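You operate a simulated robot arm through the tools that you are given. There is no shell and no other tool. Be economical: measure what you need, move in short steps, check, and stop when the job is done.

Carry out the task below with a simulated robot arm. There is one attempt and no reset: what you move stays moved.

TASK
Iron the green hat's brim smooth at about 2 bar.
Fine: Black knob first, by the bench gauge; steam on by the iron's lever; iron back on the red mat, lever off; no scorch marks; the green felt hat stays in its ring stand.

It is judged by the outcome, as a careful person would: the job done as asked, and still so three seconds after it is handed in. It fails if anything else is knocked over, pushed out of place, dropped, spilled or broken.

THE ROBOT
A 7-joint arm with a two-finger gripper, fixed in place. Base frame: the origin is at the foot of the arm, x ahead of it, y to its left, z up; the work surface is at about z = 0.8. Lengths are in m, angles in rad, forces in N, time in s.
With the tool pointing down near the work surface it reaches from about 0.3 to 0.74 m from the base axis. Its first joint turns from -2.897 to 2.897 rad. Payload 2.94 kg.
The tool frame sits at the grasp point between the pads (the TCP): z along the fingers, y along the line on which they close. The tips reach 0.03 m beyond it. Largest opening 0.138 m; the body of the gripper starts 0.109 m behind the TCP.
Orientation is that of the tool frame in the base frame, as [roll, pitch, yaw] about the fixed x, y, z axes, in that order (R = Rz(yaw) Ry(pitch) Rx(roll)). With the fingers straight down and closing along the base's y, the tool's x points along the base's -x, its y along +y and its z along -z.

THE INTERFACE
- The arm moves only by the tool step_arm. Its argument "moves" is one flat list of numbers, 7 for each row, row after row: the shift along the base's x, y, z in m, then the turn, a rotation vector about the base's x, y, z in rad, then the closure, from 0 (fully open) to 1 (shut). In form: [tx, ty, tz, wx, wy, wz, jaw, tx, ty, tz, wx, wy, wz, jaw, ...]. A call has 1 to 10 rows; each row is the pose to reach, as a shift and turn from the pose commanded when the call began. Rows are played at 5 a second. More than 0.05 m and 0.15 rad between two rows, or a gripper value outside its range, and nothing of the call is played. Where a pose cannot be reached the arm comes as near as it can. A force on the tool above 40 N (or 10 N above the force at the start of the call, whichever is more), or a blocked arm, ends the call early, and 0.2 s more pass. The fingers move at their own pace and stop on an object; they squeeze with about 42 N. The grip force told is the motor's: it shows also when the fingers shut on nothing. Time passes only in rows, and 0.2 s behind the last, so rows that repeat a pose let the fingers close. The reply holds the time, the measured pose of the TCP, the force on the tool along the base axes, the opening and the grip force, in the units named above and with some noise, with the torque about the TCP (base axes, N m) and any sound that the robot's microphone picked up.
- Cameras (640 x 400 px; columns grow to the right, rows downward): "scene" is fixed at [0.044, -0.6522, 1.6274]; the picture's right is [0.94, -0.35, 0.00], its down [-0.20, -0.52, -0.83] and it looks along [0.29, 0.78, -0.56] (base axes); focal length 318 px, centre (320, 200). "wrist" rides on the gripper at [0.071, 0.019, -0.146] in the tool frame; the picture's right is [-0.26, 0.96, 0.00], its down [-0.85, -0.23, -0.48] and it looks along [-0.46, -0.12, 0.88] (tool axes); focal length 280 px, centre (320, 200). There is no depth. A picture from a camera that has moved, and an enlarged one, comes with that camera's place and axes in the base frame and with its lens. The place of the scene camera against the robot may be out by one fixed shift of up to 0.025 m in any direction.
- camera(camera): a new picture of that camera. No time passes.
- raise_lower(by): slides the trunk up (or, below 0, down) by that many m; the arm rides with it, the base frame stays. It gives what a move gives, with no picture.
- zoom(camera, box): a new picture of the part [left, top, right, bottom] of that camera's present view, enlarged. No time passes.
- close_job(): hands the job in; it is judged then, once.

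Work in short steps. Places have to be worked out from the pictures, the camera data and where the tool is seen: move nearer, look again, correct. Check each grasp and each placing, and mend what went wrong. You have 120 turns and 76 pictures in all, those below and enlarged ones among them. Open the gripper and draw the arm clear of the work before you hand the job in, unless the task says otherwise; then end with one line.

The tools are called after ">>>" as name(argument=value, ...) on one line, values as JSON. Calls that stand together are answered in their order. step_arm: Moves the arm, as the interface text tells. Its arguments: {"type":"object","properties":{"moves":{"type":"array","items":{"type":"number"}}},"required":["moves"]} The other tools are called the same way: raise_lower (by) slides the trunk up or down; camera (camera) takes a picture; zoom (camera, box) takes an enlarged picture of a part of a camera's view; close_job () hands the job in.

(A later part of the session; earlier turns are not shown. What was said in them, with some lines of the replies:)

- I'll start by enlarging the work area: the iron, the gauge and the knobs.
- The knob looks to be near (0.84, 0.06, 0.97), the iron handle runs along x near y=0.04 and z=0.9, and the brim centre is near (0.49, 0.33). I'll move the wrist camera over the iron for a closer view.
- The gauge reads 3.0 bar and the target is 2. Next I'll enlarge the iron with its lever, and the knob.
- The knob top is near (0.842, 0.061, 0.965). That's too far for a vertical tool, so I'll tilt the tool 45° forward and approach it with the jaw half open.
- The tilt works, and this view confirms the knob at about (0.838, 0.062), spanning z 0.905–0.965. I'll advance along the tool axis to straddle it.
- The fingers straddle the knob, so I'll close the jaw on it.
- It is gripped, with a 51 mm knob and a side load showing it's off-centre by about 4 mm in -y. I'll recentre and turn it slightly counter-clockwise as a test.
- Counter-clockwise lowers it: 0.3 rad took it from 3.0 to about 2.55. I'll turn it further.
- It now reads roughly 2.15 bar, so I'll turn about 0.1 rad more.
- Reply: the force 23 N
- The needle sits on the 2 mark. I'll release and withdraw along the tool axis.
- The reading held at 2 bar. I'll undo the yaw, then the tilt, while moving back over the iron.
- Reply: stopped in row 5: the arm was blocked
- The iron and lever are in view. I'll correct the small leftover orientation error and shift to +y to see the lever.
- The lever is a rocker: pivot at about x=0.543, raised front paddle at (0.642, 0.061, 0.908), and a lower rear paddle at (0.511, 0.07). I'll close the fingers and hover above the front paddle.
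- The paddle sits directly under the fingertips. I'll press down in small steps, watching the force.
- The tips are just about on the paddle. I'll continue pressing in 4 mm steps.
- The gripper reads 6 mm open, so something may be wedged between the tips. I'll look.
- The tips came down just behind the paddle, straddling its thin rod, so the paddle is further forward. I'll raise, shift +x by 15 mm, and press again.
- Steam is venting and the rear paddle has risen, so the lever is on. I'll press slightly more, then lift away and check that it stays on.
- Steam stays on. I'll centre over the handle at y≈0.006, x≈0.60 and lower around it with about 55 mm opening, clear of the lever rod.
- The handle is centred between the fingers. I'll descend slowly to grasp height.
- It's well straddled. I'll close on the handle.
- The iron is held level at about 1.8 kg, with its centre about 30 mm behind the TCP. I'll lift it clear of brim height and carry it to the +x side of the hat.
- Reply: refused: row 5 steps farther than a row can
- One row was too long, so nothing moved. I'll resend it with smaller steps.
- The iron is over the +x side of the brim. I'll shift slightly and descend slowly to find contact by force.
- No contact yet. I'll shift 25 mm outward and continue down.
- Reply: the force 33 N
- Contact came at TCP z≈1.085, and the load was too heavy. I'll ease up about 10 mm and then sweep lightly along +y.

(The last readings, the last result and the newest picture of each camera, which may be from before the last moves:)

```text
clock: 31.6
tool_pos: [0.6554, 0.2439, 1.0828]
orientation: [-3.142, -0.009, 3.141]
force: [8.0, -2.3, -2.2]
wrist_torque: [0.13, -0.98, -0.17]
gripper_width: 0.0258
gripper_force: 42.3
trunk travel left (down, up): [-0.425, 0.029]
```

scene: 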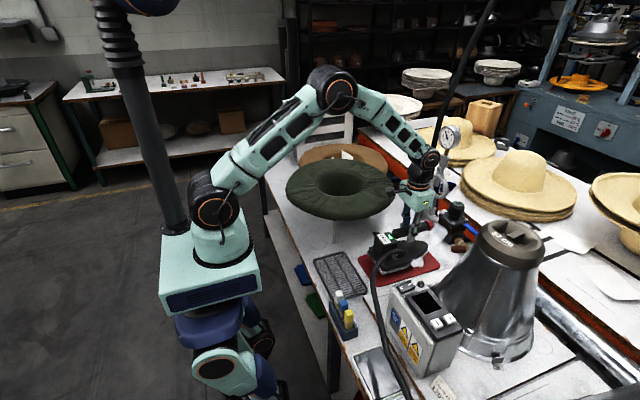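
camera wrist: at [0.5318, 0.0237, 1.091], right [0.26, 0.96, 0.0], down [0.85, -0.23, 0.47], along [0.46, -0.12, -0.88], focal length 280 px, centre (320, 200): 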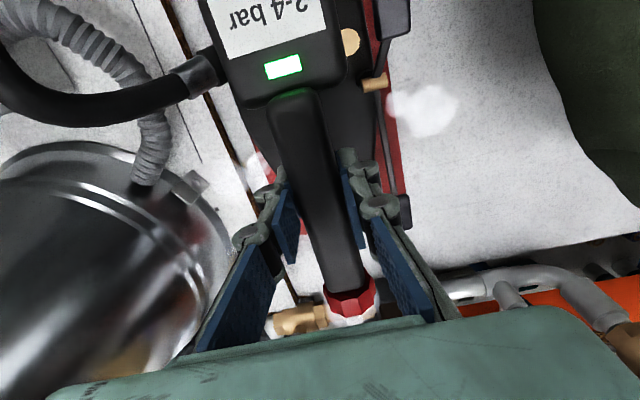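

Contact is about 16 N now. I'll lift 2 mm more and sweep in +y.

>>> step_arm(moves=[0, 0.01, 0.002, 0, 0, 0, 0.95, 0, 0.03, 0.002, 0, 0, 0, 0.95, 0, 0.05, 0.002, 0, 0, 0, 0.95, 0, 0.07, 0.002, 0, 0, 0, 0.95, 0, 0.09, 0.002, 0, 0, 0, 0.95, 0, 0.11, 0.002, 0, 0, 0, 0.95])

>>> zoom(camera="scene", box=[270, 110, 450, 230])

```text
clock: 33.0
tool_pos: [0.6356, 0.3437, 1.0855]
orientation: [3.141, -0.001, -3.141]
force: [1.1, -4.5, -1.3]
wrist_torque: [-0.31, 0.11, 0.17]
gripper_width: 0.0257
gripper_force: 41.6
out of reach, approached as far as the arm can: row 4, 5, 6
trunk travel left (down, up): [-0.425, 0.029]
```

```text
3.33 times, centred on (360, 170) of scene
camera zoom: at [0.044, -0.6522, 1.6274], right [0.94, -0.35, 0.0], down [-0.2, -0.52, -0.83], along [0.29, 0.78, -0.56], focal length 1059 px, centre (187, 300)
```

zoom: 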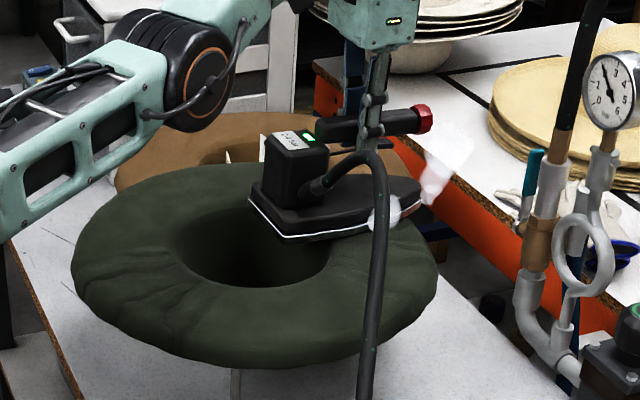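

The reach limit is about 0.72 m. Wrinkles remain on the near (-y) side of this sector, so I'll sweep slowly back over them with light pressure.

>>> step_arm(moves=[0.002, -0.015, 0, 0, 0, 0, 0.95, 0.004, -0.03, 0, 0, 0, 0, 0.95, 0.006, -0.045, 0, 0, 0, 0, 0.95, 0.008, -0.06, 0, 0, 0, 0, 0.95, 0.008, -0.075, 0, 0, 0, 0, 0.95, 0.005, -0.09, 0, 0, 0, 0, 0.95, 0.0, -0.105, 0, 0, 0, 0, 0.95, -0.005, -0.12, 0, 0, 0, 0, 0.95, -0.01, -0.135, 0, 0, 0, 0, 0.95, -0.015, -0.15, 0, 0, 0, 0, 0.95])

>>> zoom(camera="scene", box=[270, 110, 450, 230])

```text
clock: 35.2
tool_pos: [0.6868, 0.2134, 1.0982]
orientation: [-3.141, -0.009, 3.139]
force: [0.0, -1.3, -16.9]
wrist_torque: [0.02, -0.57, 0.04]
gripper_width: 0.0259
gripper_force: 42.1
out of reach, approached as far as the arm can: row 1, 2, 3, 4, 5, 6, 7, 8, 9, 10
trunk travel left (down, up): [-0.425, 0.029]
```

```text
3.33 times, centred on (360, 170) of scene
camera zoom: at [0.044, -0.6522, 1.6274], right [0.94, -0.35, 0.0], down [-0.2, -0.52, -0.83], along [0.29, 0.78, -0.56], focal length 1059 px, centre (187, 300)
```

zoom: 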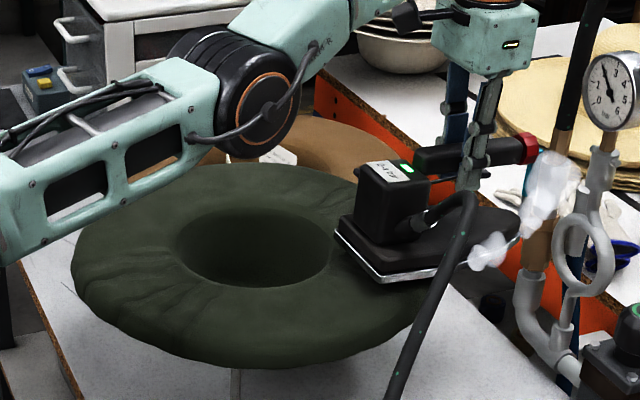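

The arm strayed outward near its reach limit, and the iron is now off the brim in free air. I'll nudge it back inward to learn where the commanded pose is.

>>> step_arm(moves=[-0.01, 0, 0.005, 0, 0, 0, 0.95, -0.02, 0, 0.005, 0, 0, 0, 0.95])

```text
clock: 35.8
tool_pos: [0.6838, 0.221, 1.1075]
orientation: [-3.141, -0.007, -3.141]
force: [-0.5, 0.5, -17.4]
wrist_torque: [0.01, -0.56, -0.03]
gripper_width: 0.0258
gripper_force: 42.3
out of reach, approached as far as the arm can: row 1, 2
trunk travel left (down, up): [-0.425, 0.029]
```

>>> step_arm(moves=[-0.03, 0, 0, 0, 0, 0, 0.95, -0.06, 0, 0, 0, 0, 0, 0.95, -0.06, 0, 0, 0, 0, 0, 0.95])

```text
clock: 36.6
tool_pos: [0.6739, 0.2372, 1.1208]
orientation: [3.141, -0.007, 3.141]
force: [-0.8, 1.0, -17.5]
wrist_torque: [-0.02, -0.57, -0.05]
gripper_width: 0.0256
gripper_force: 42.3
out of reach, approached as far as the arm can: row 1, 2, 3
trunk travel left (down, up): [-0.425, 0.029]
```

>>> step_arm(moves=[-0.04, 0, 0, 0, 0, 0, 0.95, -0.08, 0, 0, 0, 0, 0, 0.95, -0.08, 0, 0, 0, 0, 0, 0.95])

```text
clock: 37.4
tool_pos: [0.658, 0.2629, 1.1415]
orientation: [3.14, -0.007, -3.141]
force: [-0.5, -0.9, -17.6]
wrist_torque: [-0.03, -0.57, -0.03]
gripper_width: 0.0254
gripper_force: 42.2
out of reach, approached as far as the arm can: row 1, 2, 3
trunk travel left (down, up): [-0.425, 0.029]
```

The arm seems stuck on a configuration limit rather than at maximum reach. I'll look at the whole arm.

>>> camera(camera="scene")

```text
33 pictures are left
```

scene: 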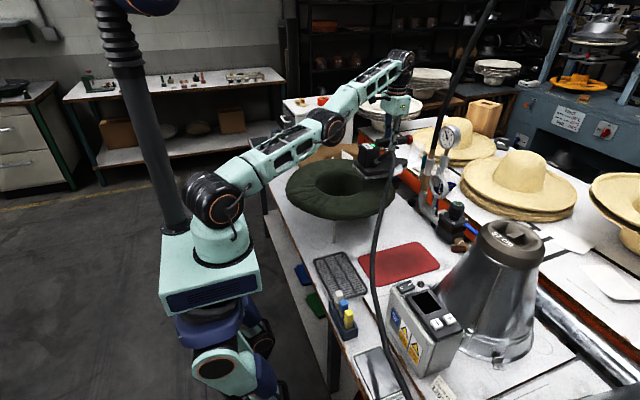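

The arm is nearly straight, so it's near a singularity. I'll command a clear pull inward and up to get the elbow to bend.

>>> step_arm(moves=[-0.03, -0.01, 0.03, 0, 0, 0, 0.95, -0.06, -0.02, 0.06, 0, 0, 0, 0.95, -0.09, -0.03, 0.08, 0, 0, 0, 0.95, -0.12, -0.05, 0.08, 0, 0, 0, 0.95])

```text
clock: 38.4
tool_pos: [0.6157, 0.2509, 1.2454]
orientation: [3.14, -0.004, 3.141]
force: [-2.9, -1.2, -16.7]
wrist_torque: [-0.02, -0.52, 0.03]
gripper_width: 0.0257
gripper_force: 41.8
out of reach, approached as far as the arm can: row 1, 2, 3, 4
trunk travel left (down, up): [-0.425, 0.029]
```

It's still straight. I'll raise the trunk slightly, which also gains reach and may reset the commanded pose.

>>> raise_lower(by=0.025)

>>> step_arm(moves=[0, 0, 0, 0, 0, 0, 0.95, -0.02, 0, 0, 0, 0, 0, 0.95])

```text
clock: 39.1
tool_pos: [0.6191, 0.2525, 1.2687]
orientation: [3.141, -0.008, 3.141]
force: [-0.4, -0.1, -18.5]
wrist_torque: [-0.01, -0.54, 0.04]
gripper_width: 0.0254
gripper_force: 42.0
trunk travel left (down, up): [-0.45, 0.004]
```

```text
clock: 39.7
tool_pos: [0.6108, 0.2597, 1.2798]
orientation: [-3.141, -0.007, 3.141]
force: [-1.2, -0.7, -17.2]
wrist_torque: [-0.01, -0.56, 0.0]
gripper_width: 0.0258
gripper_force: 42.1
out of reach, approached as far as the arm can: row 2
trunk travel left (down, up): [-0.45, 0.004]
```

The trunk move reset the command. I'll pull purely radially, toward the shoulder, so that bending the elbow is the only solution.

>>> step_arm(moves=[-0.02, -0.015, -0.018, 0, 0, 0, 0.95, -0.055, -0.03, -0.034, 0, 0, 0, 0.95, -0.09, -0.045, -0.05, 0, 0, 0, 0.95, -0.09, -0.045, -0.05, 0, 0, 0, 0.95])

```text
clock: 40.7
tool_pos: [0.6168, 0.2564, 1.2684]
orientation: [-3.14, -0.007, 3.141]
force: [-0.8, 0.9, -18.5]
wrist_torque: [-0.01, -0.55, -0.01]
gripper_width: 0.0255
gripper_force: 42.1
out of reach, approached as far as the arm can: row 1, 2, 3, 4
trunk travel left (down, up): [-0.45, 0.004]
```

This may be the over-straight elbow branch, where pulling inward only locks the joint at its limit. I'll test by commanding outward along the radius.

>>> step_arm(moves=[0.12, 0.05, 0.07, 0, 0, 0, 0.95])

>>> step_arm(moves=[0.035, 0.015, 0.02, 0, 0, 0, 0.95, 0.07, 0.03, 0.04, 0, 0, 0, 0.95, 0.105, 0.045, 0.055, 0, 0, 0, 0.95, 0.12, 0.05, 0.06, 0, 0, 0, 0.95])

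```text
refused: row 1 steps farther than a row can; nothing moved
```

```text
clock: 41.7
tool_pos: [0.6129, 0.2627, 1.2731]
orientation: [-3.141, -0.007, 3.138]
force: [1.5, 0.3, -18.1]
wrist_torque: [-0.01, -0.57, 0.01]
gripper_width: 0.0254
gripper_force: 41.4
out of reach, approached as far as the arm can: row 1, 2, 3, 4
trunk travel left (down, up): [-0.45, 0.004]
```

The command was only slightly outside the boundary. I'll push further outward to see whether the elbow passes through.

>>> step_arm(moves=[0.035, 0.015, 0.02, 0, 0, 0, 0.95, 0.07, 0.03, 0.035, 0, 0, 0, 0.95, 0.09, 0.037, 0.045, 0, 0, 0, 0.95, 0.09, 0.037, 0.045, 0, 0, 0, 0.95, 0.09, 0.037, 0.045, 0, 0, 0, 0.95])

>>> zoom(camera="scene", box=[170, 30, 440, 230])

```text
clock: 42.9
tool_pos: [0.6189, 0.257, 1.2689]
orientation: [-3.141, -0.01, 3.138]
force: [0.4, 0.1, -17.7]
wrist_torque: [0.04, -0.53, -0.01]
gripper_width: 0.0255
gripper_force: 42.0
out of reach, approached as far as the arm can: row 1, 2, 3, 4, 5
trunk travel left (down, up): [-0.45, 0.004]
```

```text
2.00 times, centred on (305, 130) of scene
camera zoom: at [0.044, -0.6522, 1.6274], right [0.94, -0.35, 0.0], down [-0.2, -0.52, -0.83], along [0.29, 0.78, -0.56], focal length 635 px, centre (350, 340)
```

zoom: 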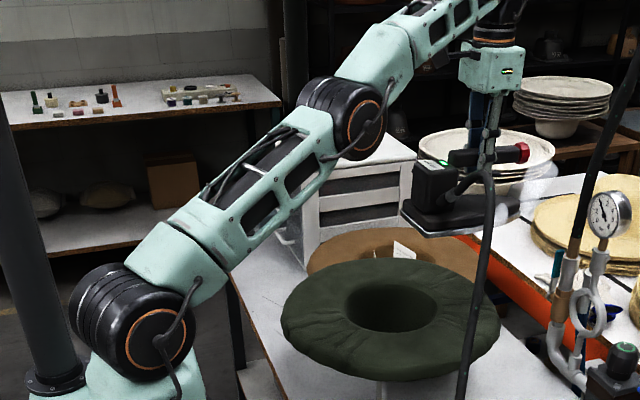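

The arm really is fully straight. The right side of the brim does look smoothed. I'll reset again with a small trunk move and pull in with tiny radial steps so the solver can grow a bend.

>>> raise_lower(by=-0.02)

>>> step_arm(moves=[-0.0008, -0.0003, -0.0004, 0, 0, 0, 0.95, -0.0016, -0.0006, -0.0008, 0, 0, 0, 0.95, -0.0032, -0.0013, -0.0017, 0, 0, 0, 0.95, -0.005, -0.002, -0.0026, 0, 0, 0, 0.95, -0.008, -0.0033, -0.004, 0, 0, 0, 0.95, -0.012, -0.005, -0.006, 0, 0, 0, 0.95, -0.016, -0.0066, -0.008, 0, 0, 0, 0.95, -0.024, -0.01, -0.012, 0, 0, 0, 0.95, -0.032, -0.013, -0.016, 0, 0, 0, 0.95])

```text
clock: 43.6
tool_pos: [0.617, 0.2585, 1.2511]
orientation: [3.141, -0.008, 3.14]
force: [0.3, 0.8, -18.0]
wrist_torque: [-0.01, -0.57, 0.01]
gripper_width: 0.0255
gripper_force: 41.7
trunk travel left (down, up): [-0.43, 0.024]
```

```text
clock: 45.6
tool_pos: [0.5841, 0.245, 1.2348]
orientation: [3.141, -0.007, 3.14]
force: [0.1, -0.8, -17.1]
wrist_torque: [0.0, -0.55, -0.01]
gripper_width: 0.0256
gripper_force: 42.3
trunk travel left (down, up): [-0.43, 0.024]
```

The arm is free again. I'll carry the iron to the -x side, staying well inside reach, and then look at both wrinkle zones.

>>> step_arm(moves=[-0.045, 0.0, -0.01, 0, 0, 0, 0.95, -0.09, 0.0, -0.02, 0, 0, 0, 0.95, -0.13, 0.005, -0.04, 0, 0, 0, 0.95, -0.17, 0.01, -0.06, 0, 0, 0, 0.95, -0.205, 0.015, -0.08, 0, 0, 0, 0.95, -0.215, 0.015, -0.11, 0, 0, 0, 0.95, -0.215, 0.015, -0.11, 0, 0, 0, 0.95])

>>> zoom(camera="scene", box=[270, 110, 420, 230])

```text
clock: 47.2
tool_pos: [0.3665, 0.2594, 1.1252]
orientation: [3.141, -0.005, 3.141]
force: [0.4, -0.3, -17.3]
wrist_torque: [0.0, -0.55, 0.0]
gripper_width: 0.0257
gripper_force: 42.1
trunk travel left (down, up): [-0.43, 0.024]
```

```text
3.33 times, centred on (345, 170) of scene
camera zoom: at [0.044, -0.6522, 1.6274], right [0.94, -0.35, 0.0], down [-0.2, -0.52, -0.83], along [0.29, 0.78, -0.56], focal length 1059 px, centre (237, 300)
```

zoom: 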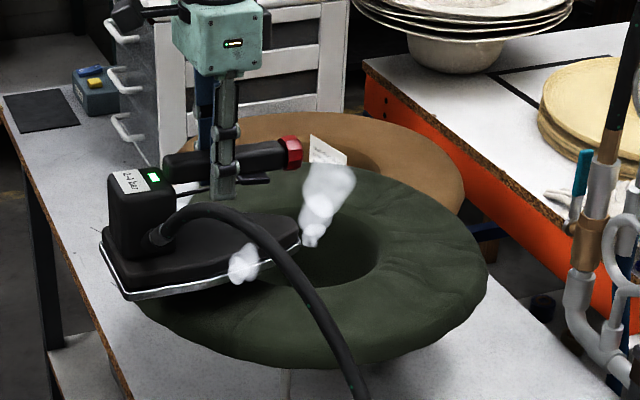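

The right side is better but still shows faint wrinkles to redo. Now I'll work the left zone, lowering the iron gently near y=0.24.

>>> step_arm(moves=[0.015, -0.01, -0.015, 0, 0, 0, 0.95, 0.015, -0.02, -0.028, 0, 0, 0, 0.95, 0.015, -0.02, -0.033, 0, 0, 0, 0.95, 0.015, -0.02, -0.038, 0, 0, 0, 0.95])

```text
clock: 48.2
tool_pos: [0.3827, 0.2405, 1.0897]
orientation: [3.141, 0.0, 3.141]
force: [-5.4, 0.2, 0.4]
wrist_torque: [0.12, -1.09, 0.06]
gripper_width: 0.0258
gripper_force: 42.2
trunk travel left (down, up): [-0.43, 0.024]
```

Contact is about 18 N. I'll ease up 1 mm and sweep slowly in +y.

>>> step_arm(moves=[0, 0.01, 0.001, 0, 0, 0, 0.95, 0, 0.022, 0.001, 0, 0, 0, 0.95, 0, 0.034, 0.001, 0, 0, 0, 0.95, -0.002, 0.046, 0.001, 0, 0, 0, 0.95, -0.004, 0.058, 0.001, 0, 0, 0, 0.95, -0.006, 0.07, 0.001, 0, 0, 0, 0.95, -0.006, 0.082, 0.001, 0, 0, 0, 0.95, -0.006, 0.094, 0.001, 0, 0, 0, 0.95, -0.004, 0.106, 0.001, 0, 0, 0, 0.95, -0.002, 0.118, 0.001, 0, 0, 0, 0.95])

>>> zoom(camera="scene", box=[270, 110, 420, 230])

```text
clock: 50.4
tool_pos: [0.381, 0.3588, 1.0888]
orientation: [3.141, -0.006, -3.14]
force: [-0.6, -3.6, -5.6]
wrist_torque: [-0.02, -0.98, -0.19]
gripper_width: 0.0256
gripper_force: 42.3
trunk travel left (down, up): [-0.43, 0.024]
```

```text
3.33 times, centred on (345, 170) of scene
camera zoom: at [0.044, -0.6522, 1.6274], right [0.94, -0.35, 0.0], down [-0.2, -0.52, -0.83], along [0.29, 0.78, -0.56], focal length 1059 px, centre (237, 300)
```

zoom: 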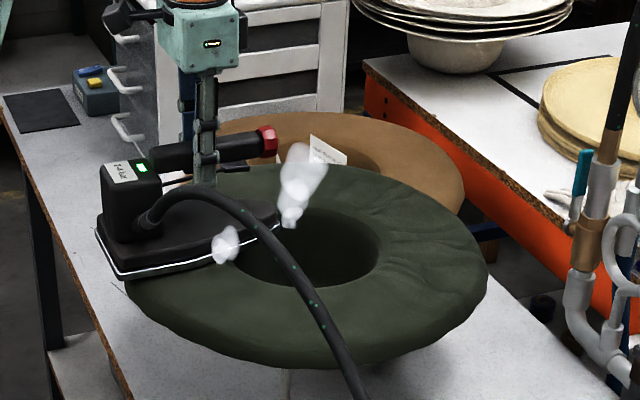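

The near-left brim is now smooth. I'll continue around the back of the ring with the same light pressure.

>>> step_arm(moves=[0.01, 0.02, 0, 0, 0, 0, 0.95, 0.025, 0.035, 0, 0, 0, 0, 0.95, 0.04, 0.05, 0, 0, 0, 0, 0.95, 0.055, 0.065, 0, 0, 0, 0, 0.95, 0.07, 0.078, 0, 0, 0, 0, 0.95, 0.085, 0.088, 0, 0, 0, 0, 0.95, 0.1, 0.095, 0, 0, 0, 0, 0.95, 0.115, 0.1, 0, 0, 0, 0, 0.95, 0.13, 0.1, 0, 0, 0, 0, 0.95, 0.145, 0.095, 0, 0, 0, 0, 0.95])

>>> zoom(camera="scene", box=[270, 110, 420, 230])

```text
clock: 52.6
tool_pos: [0.5273, 0.4534, 1.0898]
orientation: [-3.141, -0.003, 3.141]
force: [-0.4, 1.1, -5.9]
wrist_torque: [-0.26, 0.3, -0.06]
gripper_width: 0.0258
gripper_force: 41.6
trunk travel left (down, up): [-0.43, 0.024]
```

```text
3.33 times, centred on (345, 170) of scene
camera zoom: at [0.044, -0.6522, 1.6274], right [0.94, -0.35, 0.0], down [-0.2, -0.52, -0.83], along [0.29, 0.78, -0.56], focal length 1059 px, centre (237, 300)
```

zoom: 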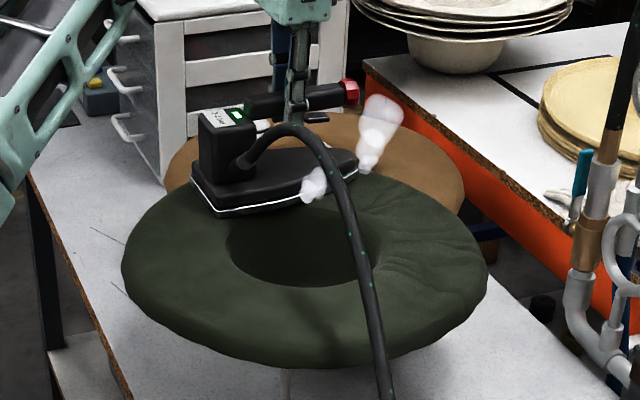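

The left and back are smooth. I'll continue slowly over the remaining right-hand wrinkles, keeping the radius at or below 0.71 m.

>>> step_arm(moves=[0.015, -0.01, 0, 0, 0, 0, 0.95, 0.03, -0.022, -0.001, 0, 0, 0, 0.95, 0.043, -0.036, -0.001, 0, 0, 0, 0.95, 0.055, -0.05, -0.001, 0, 0, 0, 0.95, 0.065, -0.064, -0.001, 0, 0, 0, 0.95, 0.075, -0.078, -0.001, 0, 0, 0, 0.95, 0.083, -0.092, -0.001, 0, 0, 0, 0.95, 0.09, -0.106, -0.001, 0, 0, 0, 0.95, 0.096, -0.12, -0.001, 0, 0, 0, 0.95, 0.102, -0.134, -0.001, 0, 0, 0, 0.95])

>>> zoom(camera="scene", box=[270, 110, 420, 230])

```text
clock: 54.8
tool_pos: [0.6278, 0.3187, 1.0888]
orientation: [-3.141, -0.003, 3.141]
force: [-2.9, 8.1, 8.9]
wrist_torque: [0.3, 0.65, -0.35]
gripper_width: 0.0254
gripper_force: 42.0
trunk travel left (down, up): [-0.43, 0.024]
```

```text
3.33 times, centred on (345, 170) of scene
camera zoom: at [0.044, -0.6522, 1.6274], right [0.94, -0.35, 0.0], down [-0.2, -0.52, -0.83], along [0.29, 0.78, -0.56], focal length 1059 px, centre (237, 300)
```

zoom: 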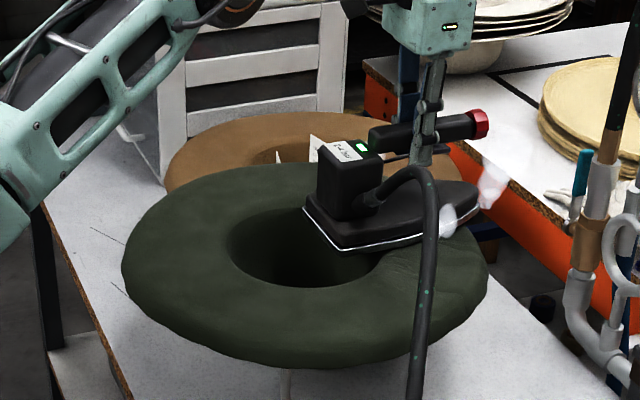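

It's working. I'll continue down the right side to y≈0.19.

>>> step_arm(moves=[0.004, -0.012, 0.001, 0, 0, 0, 0.95, 0.008, -0.025, 0.0015, 0, 0, 0, 0.95, 0.012, -0.038, 0.0015, 0, 0, 0, 0.95, 0.014, -0.051, 0.0015, 0, 0, 0, 0.95, 0.014, -0.064, 0.0015, 0, 0, 0, 0.95, 0.01, -0.077, 0.0015, 0, 0, 0, 0.95, 0.002, -0.09, 0.0015, 0, 0, 0, 0.95, -0.008, -0.102, 0.0015, 0, 0, 0, 0.95, -0.02, -0.114, 0.0015, 0, 0, 0, 0.95, -0.033, -0.124, 0.0015, 0, 0, 0, 0.95])

>>> zoom(camera="scene", box=[270, 110, 420, 230])

```text
clock: 57.0
tool_pos: [0.5947, 0.1918, 1.0878]
orientation: [-3.139, -0.009, -3.141]
force: [-1.9, -1.4, -10.8]
wrist_torque: [0.25, -0.13, 0.1]
gripper_width: 0.0257
gripper_force: 41.8
trunk travel left (down, up): [-0.43, 0.024]
```

```text
3.33 times, centred on (345, 170) of scene
camera zoom: at [0.044, -0.6522, 1.6274], right [0.94, -0.35, 0.0], down [-0.2, -0.52, -0.83], along [0.29, 0.78, -0.56], focal length 1059 px, centre (237, 300)
```

zoom: 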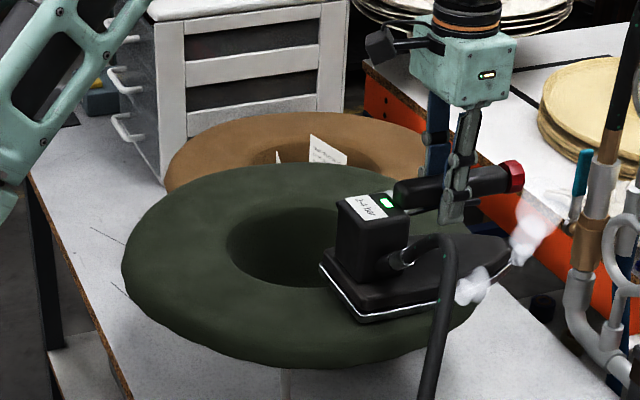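

I'll complete the ring along the near (-y) side, then lift off.

>>> step_arm(moves=[-0.018, -0.005, 0, 0, 0, 0, 0.95, -0.036, -0.008, 0, 0, 0, 0, 0.95, -0.054, -0.01, 0, 0, 0, 0, 0.95, -0.072, -0.01, 0, 0, 0, 0, 0.95, -0.09, -0.008, 0, 0, 0, 0, 0.95, -0.108, -0.004, 0, 0, 0, 0, 0.95, -0.126, 0.002, 0, 0, 0, 0, 0.95, -0.144, 0.01, 0, 0, 0, 0, 0.95, -0.16, 0.02, 0.0, 0, 0, 0, 0.95, -0.17, 0.02, 0.04, 0, 0, 0, 0.95])

>>> step_arm(moves=[0, -0.03, 0.02, 0, 0, 0, 0.95, 0.03, -0.065, 0.03, 0, 0, 0, 0.95, 0.06, -0.1, 0.03, 0, 0, 0, 0.95, 0.09, -0.135, 0.03, 0, 0, 0, 0.95, 0.12, -0.17, 0.03, 0, 0, 0, 0.95, 0.15, -0.2, 0.03, 0, 0, 0, 0.95, 0.175, -0.206, 0.03, 0, 0, 0, 0.95])

>>> zoom(camera="scene", box=[270, 110, 420, 230])

```text
clock: 59.2
tool_pos: [0.4243, 0.2135, 1.1292]
orientation: [-3.139, -0.007, -3.141]
force: [-0.7, -0.5, -17.6]
wrist_torque: [0.02, -0.5, -0.01]
gripper_width: 0.0257
gripper_force: 41.7
trunk travel left (down, up): [-0.43, 0.024]
```

```text
clock: 60.8
tool_pos: [0.6015, 0.0076, 1.1578]
orientation: [3.139, -0.01, -3.14]
force: [0.2, 0.2, -19.0]
wrist_torque: [0.0, -0.5, -0.01]
gripper_width: 0.0256
gripper_force: 42.4
trunk travel left (down, up): [-0.43, 0.024]
```

```text
3.33 times, centred on (345, 170) of scene
camera zoom: at [0.044, -0.6522, 1.6274], right [0.94, -0.35, 0.0], down [-0.2, -0.52, -0.83], along [0.29, 0.78, -0.56], focal length 1059 px, centre (237, 300)
```

zoom: 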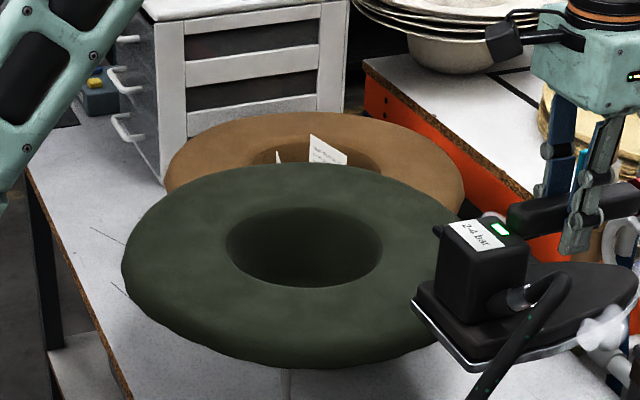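

The brim is smooth all round and the hat hasn't shifted. I'll lower the iron toward its original spot on the mat and check alignment before contact.

>>> step_arm(moves=[0.001, -0.003, -0.045, 0, 0, 0, 0.95, 0.001, -0.003, -0.09, 0, 0, 0, 0.95, 0.001, -0.003, -0.135, 0, 0, 0, 0.95, 0.001, -0.003, -0.17, 0, 0, 0, 0.95, 0.001, -0.003, -0.21, 0, 0, 0, 0.95, 0.001, -0.003, -0.215, 0, 0, 0, 0.95])

>>> zoom(camera="scene", box=[340, 190, 460, 290])

```text
clock: 62.2
tool_pos: [0.6015, 0.0056, 0.9428]
orientation: [3.141, -0.007, -3.141]
force: [0.4, -0.3, -18.1]
wrist_torque: [-0.02, -0.51, 0.01]
gripper_width: 0.0255
gripper_force: 42.3
trunk travel left (down, up): [-0.43, 0.024]
```

```text
4.00 times, centred on (400, 240) of scene
camera zoom: at [0.044, -0.6522, 1.6274], right [0.94, -0.35, 0.0], down [-0.2, -0.52, -0.83], along [0.29, 0.78, -0.56], focal length 1271 px, centre (0, 40)
```

zoom: 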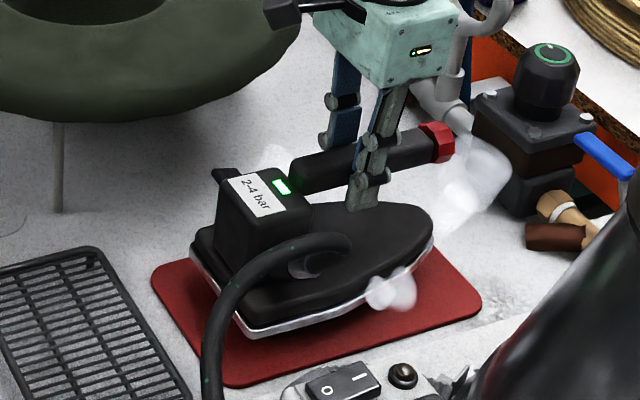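

It's aligned over the mat. I'll lower the last 28 mm until it rests, then release.

>>> step_arm(moves=[0.001, -0.001, -0.015, 0, 0, 0, 0.95, 0.001, -0.001, -0.022, 0, 0, 0, 0.95, 0.001, -0.001, -0.026, 0, 0, 0, 0.95, 0.001, -0.001, -0.029, 0, 0, 0, 0.95])

```text
clock: 63.2
tool_pos: [0.6029, 0.0036, 0.9158]
orientation: [3.141, -0.005, 3.141]
force: [-0.9, 0.5, -11.1]
wrist_torque: [-0.32, 0.06, -0.07]
gripper_width: 0.0255
gripper_force: 41.5
trunk travel left (down, up): [-0.43, 0.024]
```

The iron is touching down. I'll seat it 2 mm further, open the fingers and rise straight up.

>>> step_arm(moves=[0, 0, -0.002, 0, 0, 0, 0.95, 0, 0, -0.002, 0, 0, 0, 0.8, 0, 0, -0.001, 0, 0, 0, 0.6, 0, 0, -0.001, 0, 0, 0, 0.6, 0, 0, 0.03, 0, 0, 0, 0.6, 0, 0, 0.07, 0, 0, 0, 0.6, 0, 0, 0.1, 0, 0, 0, 0.8, -0.03, 0.02, 0.1, 0, 0, 0, 1])

>>> camera(camera="wrist")

>>> zoom(camera="scene", box=[350, 210, 450, 290])

```text
clock: 65.0
tool_pos: [0.5703, 0.0246, 1.0172]
orientation: [3.142, -0.003, -3.141]
force: [0.0, -0.1, -0.1]
wrist_torque: [0.0, -0.01, 0.05]
gripper_width: 0.0
gripper_force: 21.5
trunk travel left (down, up): [-0.43, 0.024]
```

```text
24 pictures are left
camera wrist: at [0.4999, 0.044, 1.1641], right [0.26, 0.96, 0.0], down [0.85, -0.23, 0.47], along [0.46, -0.12, -0.88], focal length 280 px, centre (320, 200)
```

wrist: 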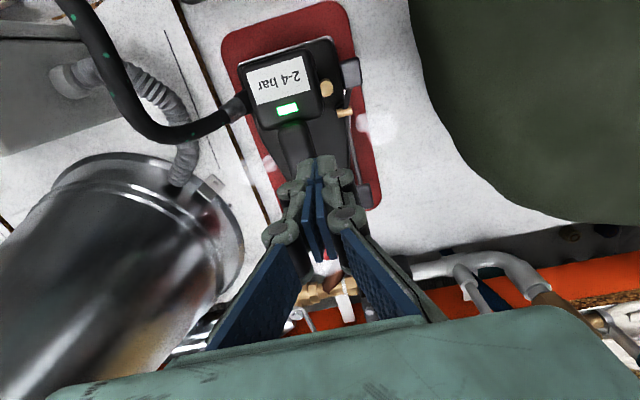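

```text
5.00 times, centred on (400, 250) of scene
camera zoom: at [0.044, -0.6522, 1.6274], right [0.94, -0.35, 0.0], down [-0.2, -0.52, -0.83], along [0.29, 0.78, -0.56], focal length 1588 px, centre (-80, -50)
```

zoom: 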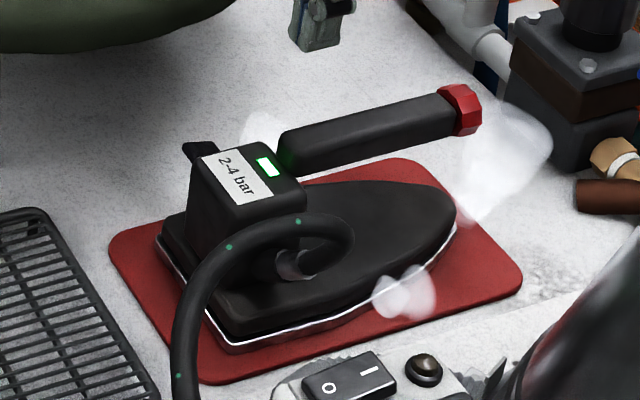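

The iron is back in place. The raised rear paddle is at about (0.522, 0.065). I'll hover over it with closed fingers, yawed 0.6 rad so the gripper keeps clear of the brim.

>>> step_arm(moves=[-0.012, 0.01, 0, 0, 0, 0.12, 1, -0.024, 0.02, 0, 0, 0, 0.24, 1, -0.036, 0.03, 0, 0, 0, 0.36, 1, -0.049, 0.043, 0, 0, 0, 0.48, 1, -0.049, 0.043, -0.02, 0, 0, 0.6, 1, -0.049, 0.043, -0.05, 0, 0, 0.6, 1, -0.049, 0.043, -0.05, 0, 0, 0.6, 1])

>>> camera(camera="wrist")

>>> zoom(camera="scene", box=[340, 180, 440, 260])

```text
clock: 66.6
tool_pos: [0.5236, 0.0669, 0.9652]
orientation: [3.139, -0.005, -2.541]
force: [0.5, -0.1, 0.1]
wrist_torque: [0.01, -0.01, -0.01]
gripper_width: 0.0
gripper_force: 28.3
trunk travel left (down, up): [-0.43, 0.024]
```

```text
22 pictures are left
camera wrist: at [0.4537, 0.0437, 1.1127], right [-0.33, 0.94, 0.0], down [0.83, 0.29, 0.47], along [0.45, 0.15, -0.88], focal length 280 px, centre (320, 200)
```

wrist: 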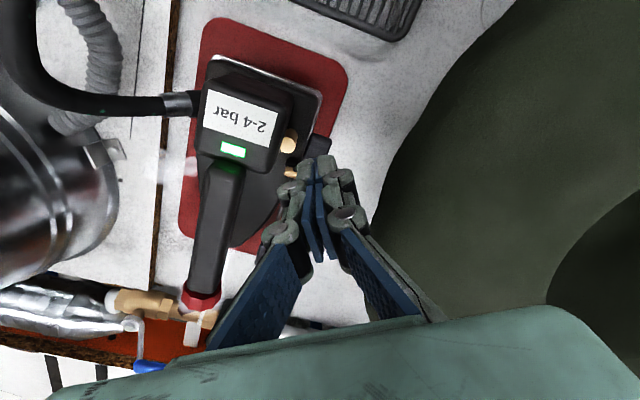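

```text
5.00 times, centred on (390, 220) of scene
camera zoom: at [0.044, -0.6522, 1.6274], right [0.94, -0.35, 0.0], down [-0.2, -0.52, -0.83], along [0.29, 0.78, -0.56], focal length 1588 px, centre (-30, 100)
```

zoom: 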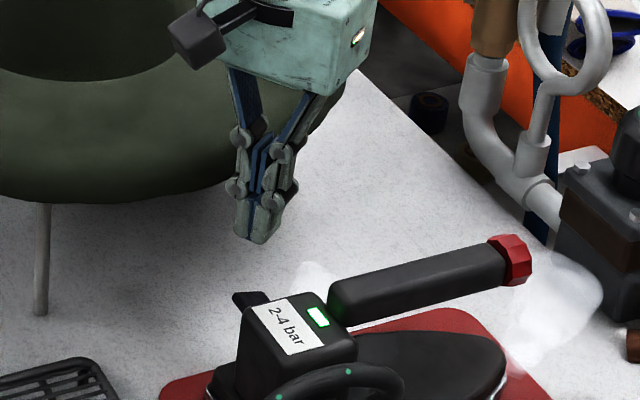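

The tips are just above the rear paddle. I'll adjust slightly inward and press down in small steps.

>>> step_arm(moves=[-0.004, -0.002, -0.012, 0, 0, 0, 1, -0.004, -0.002, -0.022, 0, 0, 0, 1, -0.004, -0.002, -0.028, 0, 0, 0, 1, -0.004, -0.002, -0.034, 0, 0, 0, 1, -0.004, -0.002, -0.04, 0, 0, 0, 1])

>>> zoom(camera="scene", box=[350, 200, 450, 280])

```text
clock: 67.8
tool_pos: [0.5188, 0.0652, 0.9253]
orientation: [3.14, -0.005, -2.542]
force: [0.0, 0.0, -0.2]
wrist_torque: [-0.01, 0.02, -0.03]
gripper_width: 0.0
gripper_force: 27.8
trunk travel left (down, up): [-0.43, 0.024]
```

```text
5.00 times, centred on (400, 240) of scene
camera zoom: at [0.044, -0.6522, 1.6274], right [0.94, -0.35, 0.0], down [-0.2, -0.52, -0.83], along [0.29, 0.78, -0.56], focal length 1588 px, centre (-80, 0)
```

zoom: 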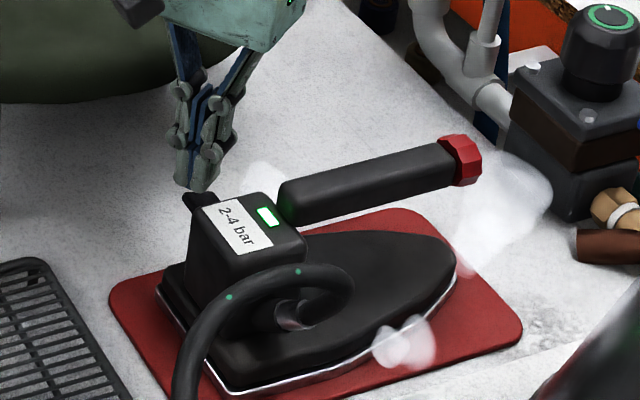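

The tips are about touching the paddle. I'll keep pressing.

>>> step_arm(moves=[0, 0, -0.004, 0, 0, 0, 1, 0, 0, -0.008, 0, 0, 0, 1, 0, 0, -0.012, 0, 0, 0, 1, 0, 0, -0.015, 0, 0, 0, 1])

>>> zoom(camera="scene", box=[350, 200, 450, 280])

```text
clock: 68.8
tool_pos: [0.5182, 0.0654, 0.9112]
orientation: [3.141, -0.007, -2.541]
force: [1.0, -0.2, 0.2]
wrist_torque: [0.0, -0.02, -0.04]
gripper_width: 0.0
gripper_force: 28.2
trunk travel left (down, up): [-0.43, 0.024]
```

```text
5.00 times, centred on (400, 240) of scene
camera zoom: at [0.044, -0.6522, 1.6274], right [0.94, -0.35, 0.0], down [-0.2, -0.52, -0.83], along [0.29, 0.78, -0.56], focal length 1588 px, centre (-80, 0)
```

zoom: 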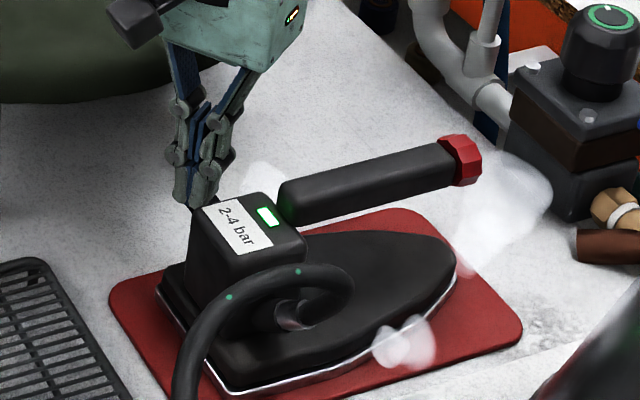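

There's still steam and no load. I'll press further, watching the force.

>>> step_arm(moves=[0, 0, -0.003, 0, 0, 0, 1, 0, 0, -0.006, 0, 0, 0, 1, 0, 0, -0.009, 0, 0, 0, 1, 0, 0, -0.012, 0, 0, 0, 1])

>>> zoom(camera="scene", box=[350, 200, 450, 280])

>>> zoom(camera="wrist", box=[240, 90, 400, 190])

```text
clock: 69.8
tool_pos: [0.5191, 0.0646, 0.8984]
orientation: [-3.141, -0.003, -2.543]
force: [0.6, -0.6, 0.6]
wrist_torque: [-0.02, -0.02, 0.02]
gripper_width: 0.0
gripper_force: 28.3
trunk travel left (down, up): [-0.43, 0.024]
```

```text
5.00 times, centred on (400, 240) of scene
camera zoom: at [0.044, -0.6522, 1.6274], right [0.94, -0.35, 0.0], down [-0.2, -0.52, -0.83], along [0.29, 0.78, -0.56], focal length 1588 px, centre (-80, 0)
```

zoom: 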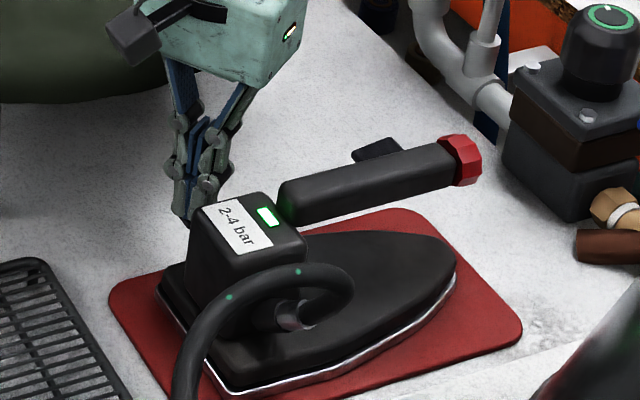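

```text
4.00 times, centred on (320, 140) of wrist
camera zoom: at [0.4496, 0.0414, 1.0459], right [-0.33, 0.94, 0.0], down [0.83, 0.29, 0.47], along [0.45, 0.15, -0.88], focal length 1122 px, centre (320, 440)
```

zoom: 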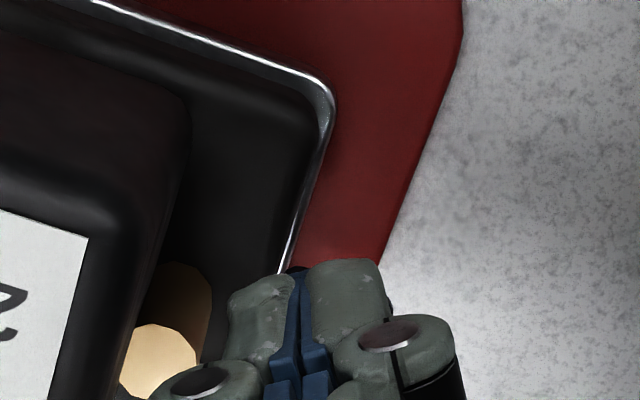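

Steam has stopped and the front paddle is back up, so the lever is off. I'll rise straight up, undo the yaw and draw clear.

>>> step_arm(moves=[0, 0, 0.03, 0, 0, 0, 1, 0, 0, 0.07, 0, 0, 0, 1, 0, -0.01, 0.11, 0, 0, 0, 1, -0.02, -0.03, 0.15, 0, 0, -0.12, 0.9, -0.05, -0.05, 0.18, 0, 0, -0.24, 0.7, -0.08, -0.06, 0.21, 0, 0, -0.36, 0.5, -0.1, -0.06, 0.25, 0, 0, -0.48, 0.3, -0.1, -0.06, 0.29, 0, 0, -0.6, 0, -0.1, -0.06, 0.29, 0, 0, -0.6, 0])

>>> camera(camera="scene")

>>> zoom(camera="scene", box=[270, 130, 420, 240])

>>> zoom(camera="scene", box=[340, 190, 460, 290])

>>> zoom(camera="scene", box=[437, 120, 461, 140])

>>> camera(camera="wrist")

```text
clock: 71.8
tool_pos: [0.4192, 0.0044, 1.188]
orientation: [-3.141, -0.006, 3.139]
force: [-0.7, -0.1, 0.3]
wrist_torque: [0.04, 0.01, -0.01]
gripper_width: 0.138
gripper_force: 0.0
trunk travel left (down, up): [-0.43, 0.024]
```

```text
16 pictures are left
```

scene: 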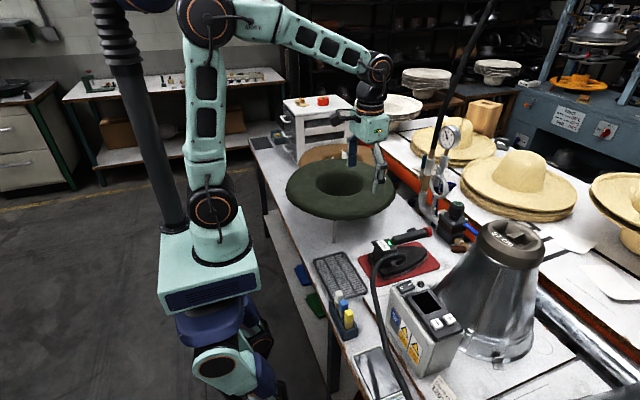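

```text
3.64 times, centred on (345, 185) of scene
camera zoom: at [0.044, -0.6522, 1.6274], right [0.94, -0.35, 0.0], down [-0.2, -0.52, -0.83], along [0.29, 0.78, -0.56], focal length 1155 px, centre (229, 254)
```

zoom: 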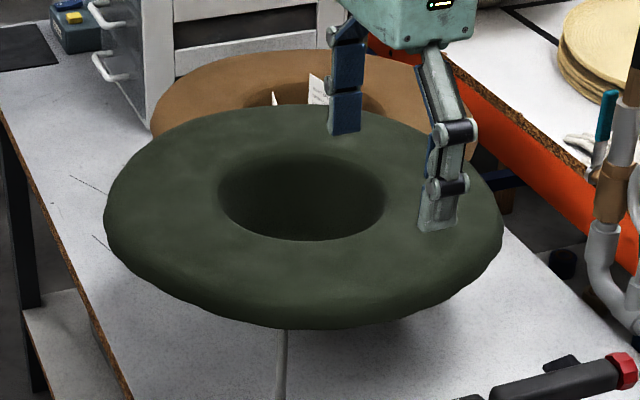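

```text
4.00 times, centred on (400, 240) of scene
camera zoom: at [0.044, -0.6522, 1.6274], right [0.94, -0.35, 0.0], down [-0.2, -0.52, -0.83], along [0.29, 0.78, -0.56], focal length 1271 px, centre (0, 40)
```

zoom: 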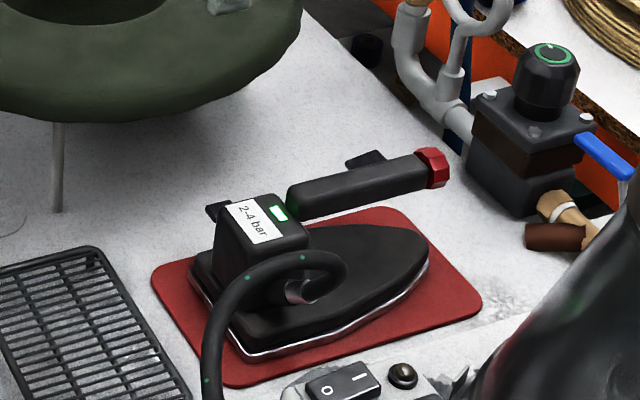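

```text
16.00 times, centred on (449, 130) of scene
camera zoom: at [0.044, -0.6522, 1.6274], right [0.94, -0.35, 0.0], down [-0.2, -0.52, -0.83], along [0.29, 0.78, -0.56], focal length 5083 px, centre (-1744, 1320)
```

zoom: 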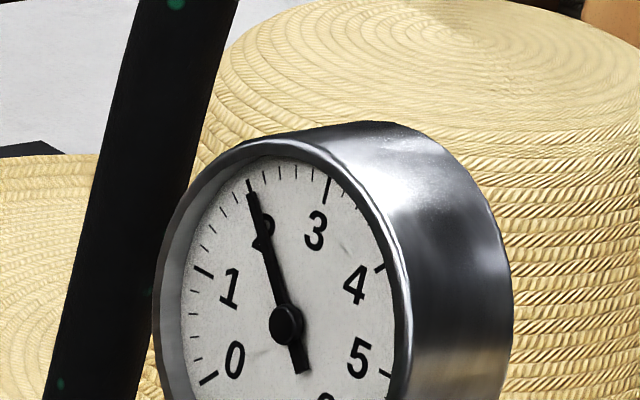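

```text
12 pictures are left
camera wrist: at [0.3478, 0.0242, 1.3357], right [0.26, 0.96, 0.0], down [0.85, -0.23, 0.47], along [0.45, -0.13, -0.88], focal length 280 px, centre (320, 200)
```

wrist: 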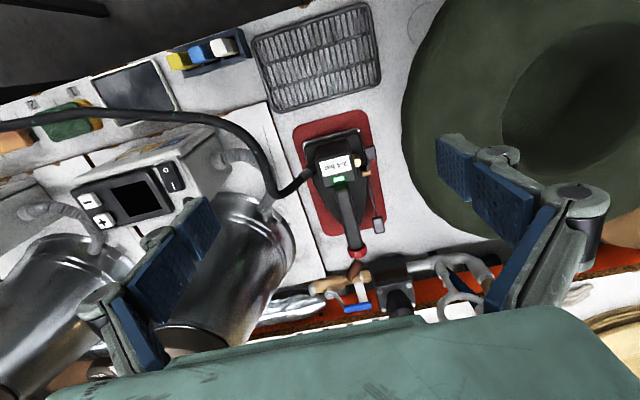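

Everything looks right. As a final check I'll return to the start pose and view the whole brim from above.

>>> step_arm(moves=[-0.01, 0.04, 0.01, 0, 0, 0, 0, -0.02, 0.08, 0.025, 0, 0, 0, 0, -0.03, 0.12, 0.04, 0, 0, 0, 0, -0.04, 0.16, 0.055, 0, 0, 0, 0, -0.05, 0.2, 0.07, 0, 0, 0, 0, -0.06, 0.24, 0.08, 0, 0, 0, 0, -0.06, 0.245, 0.08, 0, 0, 0, 0])

>>> zoom(camera="wrist", box=[240, 20, 520, 270])

>>> zoom(camera="scene", box=[270, 130, 420, 240])

```text
clock: 73.4
tool_pos: [0.3596, 0.2514, 1.2688]
orientation: [3.141, -0.005, 3.141]
force: [-1.0, -0.6, 0.2]
wrist_torque: [-0.02, -0.03, -0.03]
gripper_width: 0.1382
gripper_force: 0.0
trunk travel left (down, up): [-0.43, 0.024]
```

```text
1.60 times, centred on (380, 145) of wrist
camera zoom: at [0.2885, 0.2708, 1.4157], right [0.26, 0.96, 0.0], down [0.85, -0.23, 0.47], along [0.46, -0.12, -0.88], focal length 449 px, centre (224, 288)
```

zoom: 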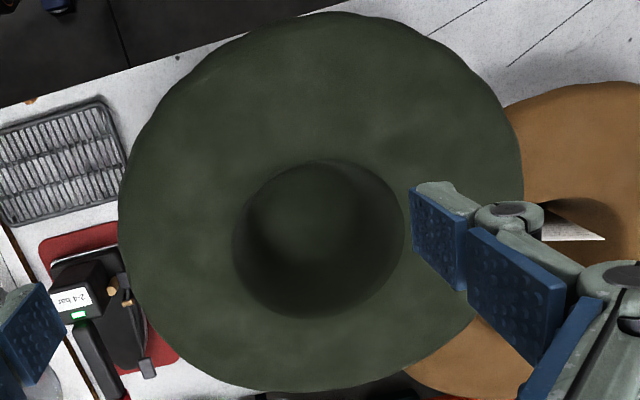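

```text
3.64 times, centred on (345, 185) of scene
camera zoom: at [0.044, -0.6522, 1.6274], right [0.94, -0.35, 0.0], down [-0.2, -0.52, -0.83], along [0.29, 0.78, -0.56], focal length 1155 px, centre (229, 254)
```

zoom: 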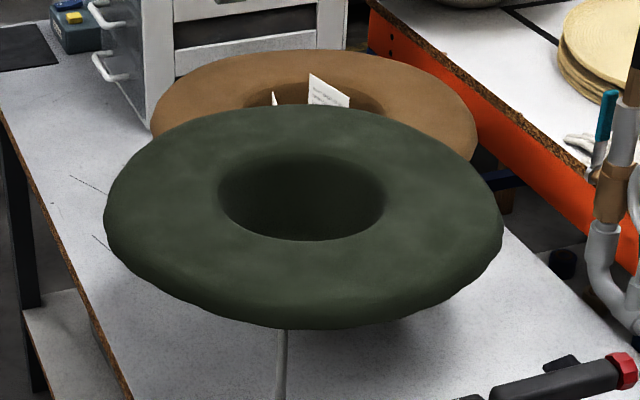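

The brim is smooth all round with no scorch marks, and the hat is unmoved in its stand. The gauge is at 2 bar, the iron is on the mat with its lever off, and the arm is clear, so I'm handing in the job.

>>> close_job()

```text
The job is handed in.
```

The green hat's brim is ironed smooth at about 2 bar with no scorch marks seen; the hat is still in its ring stand, and the iron is back on the red mat with its lever off.
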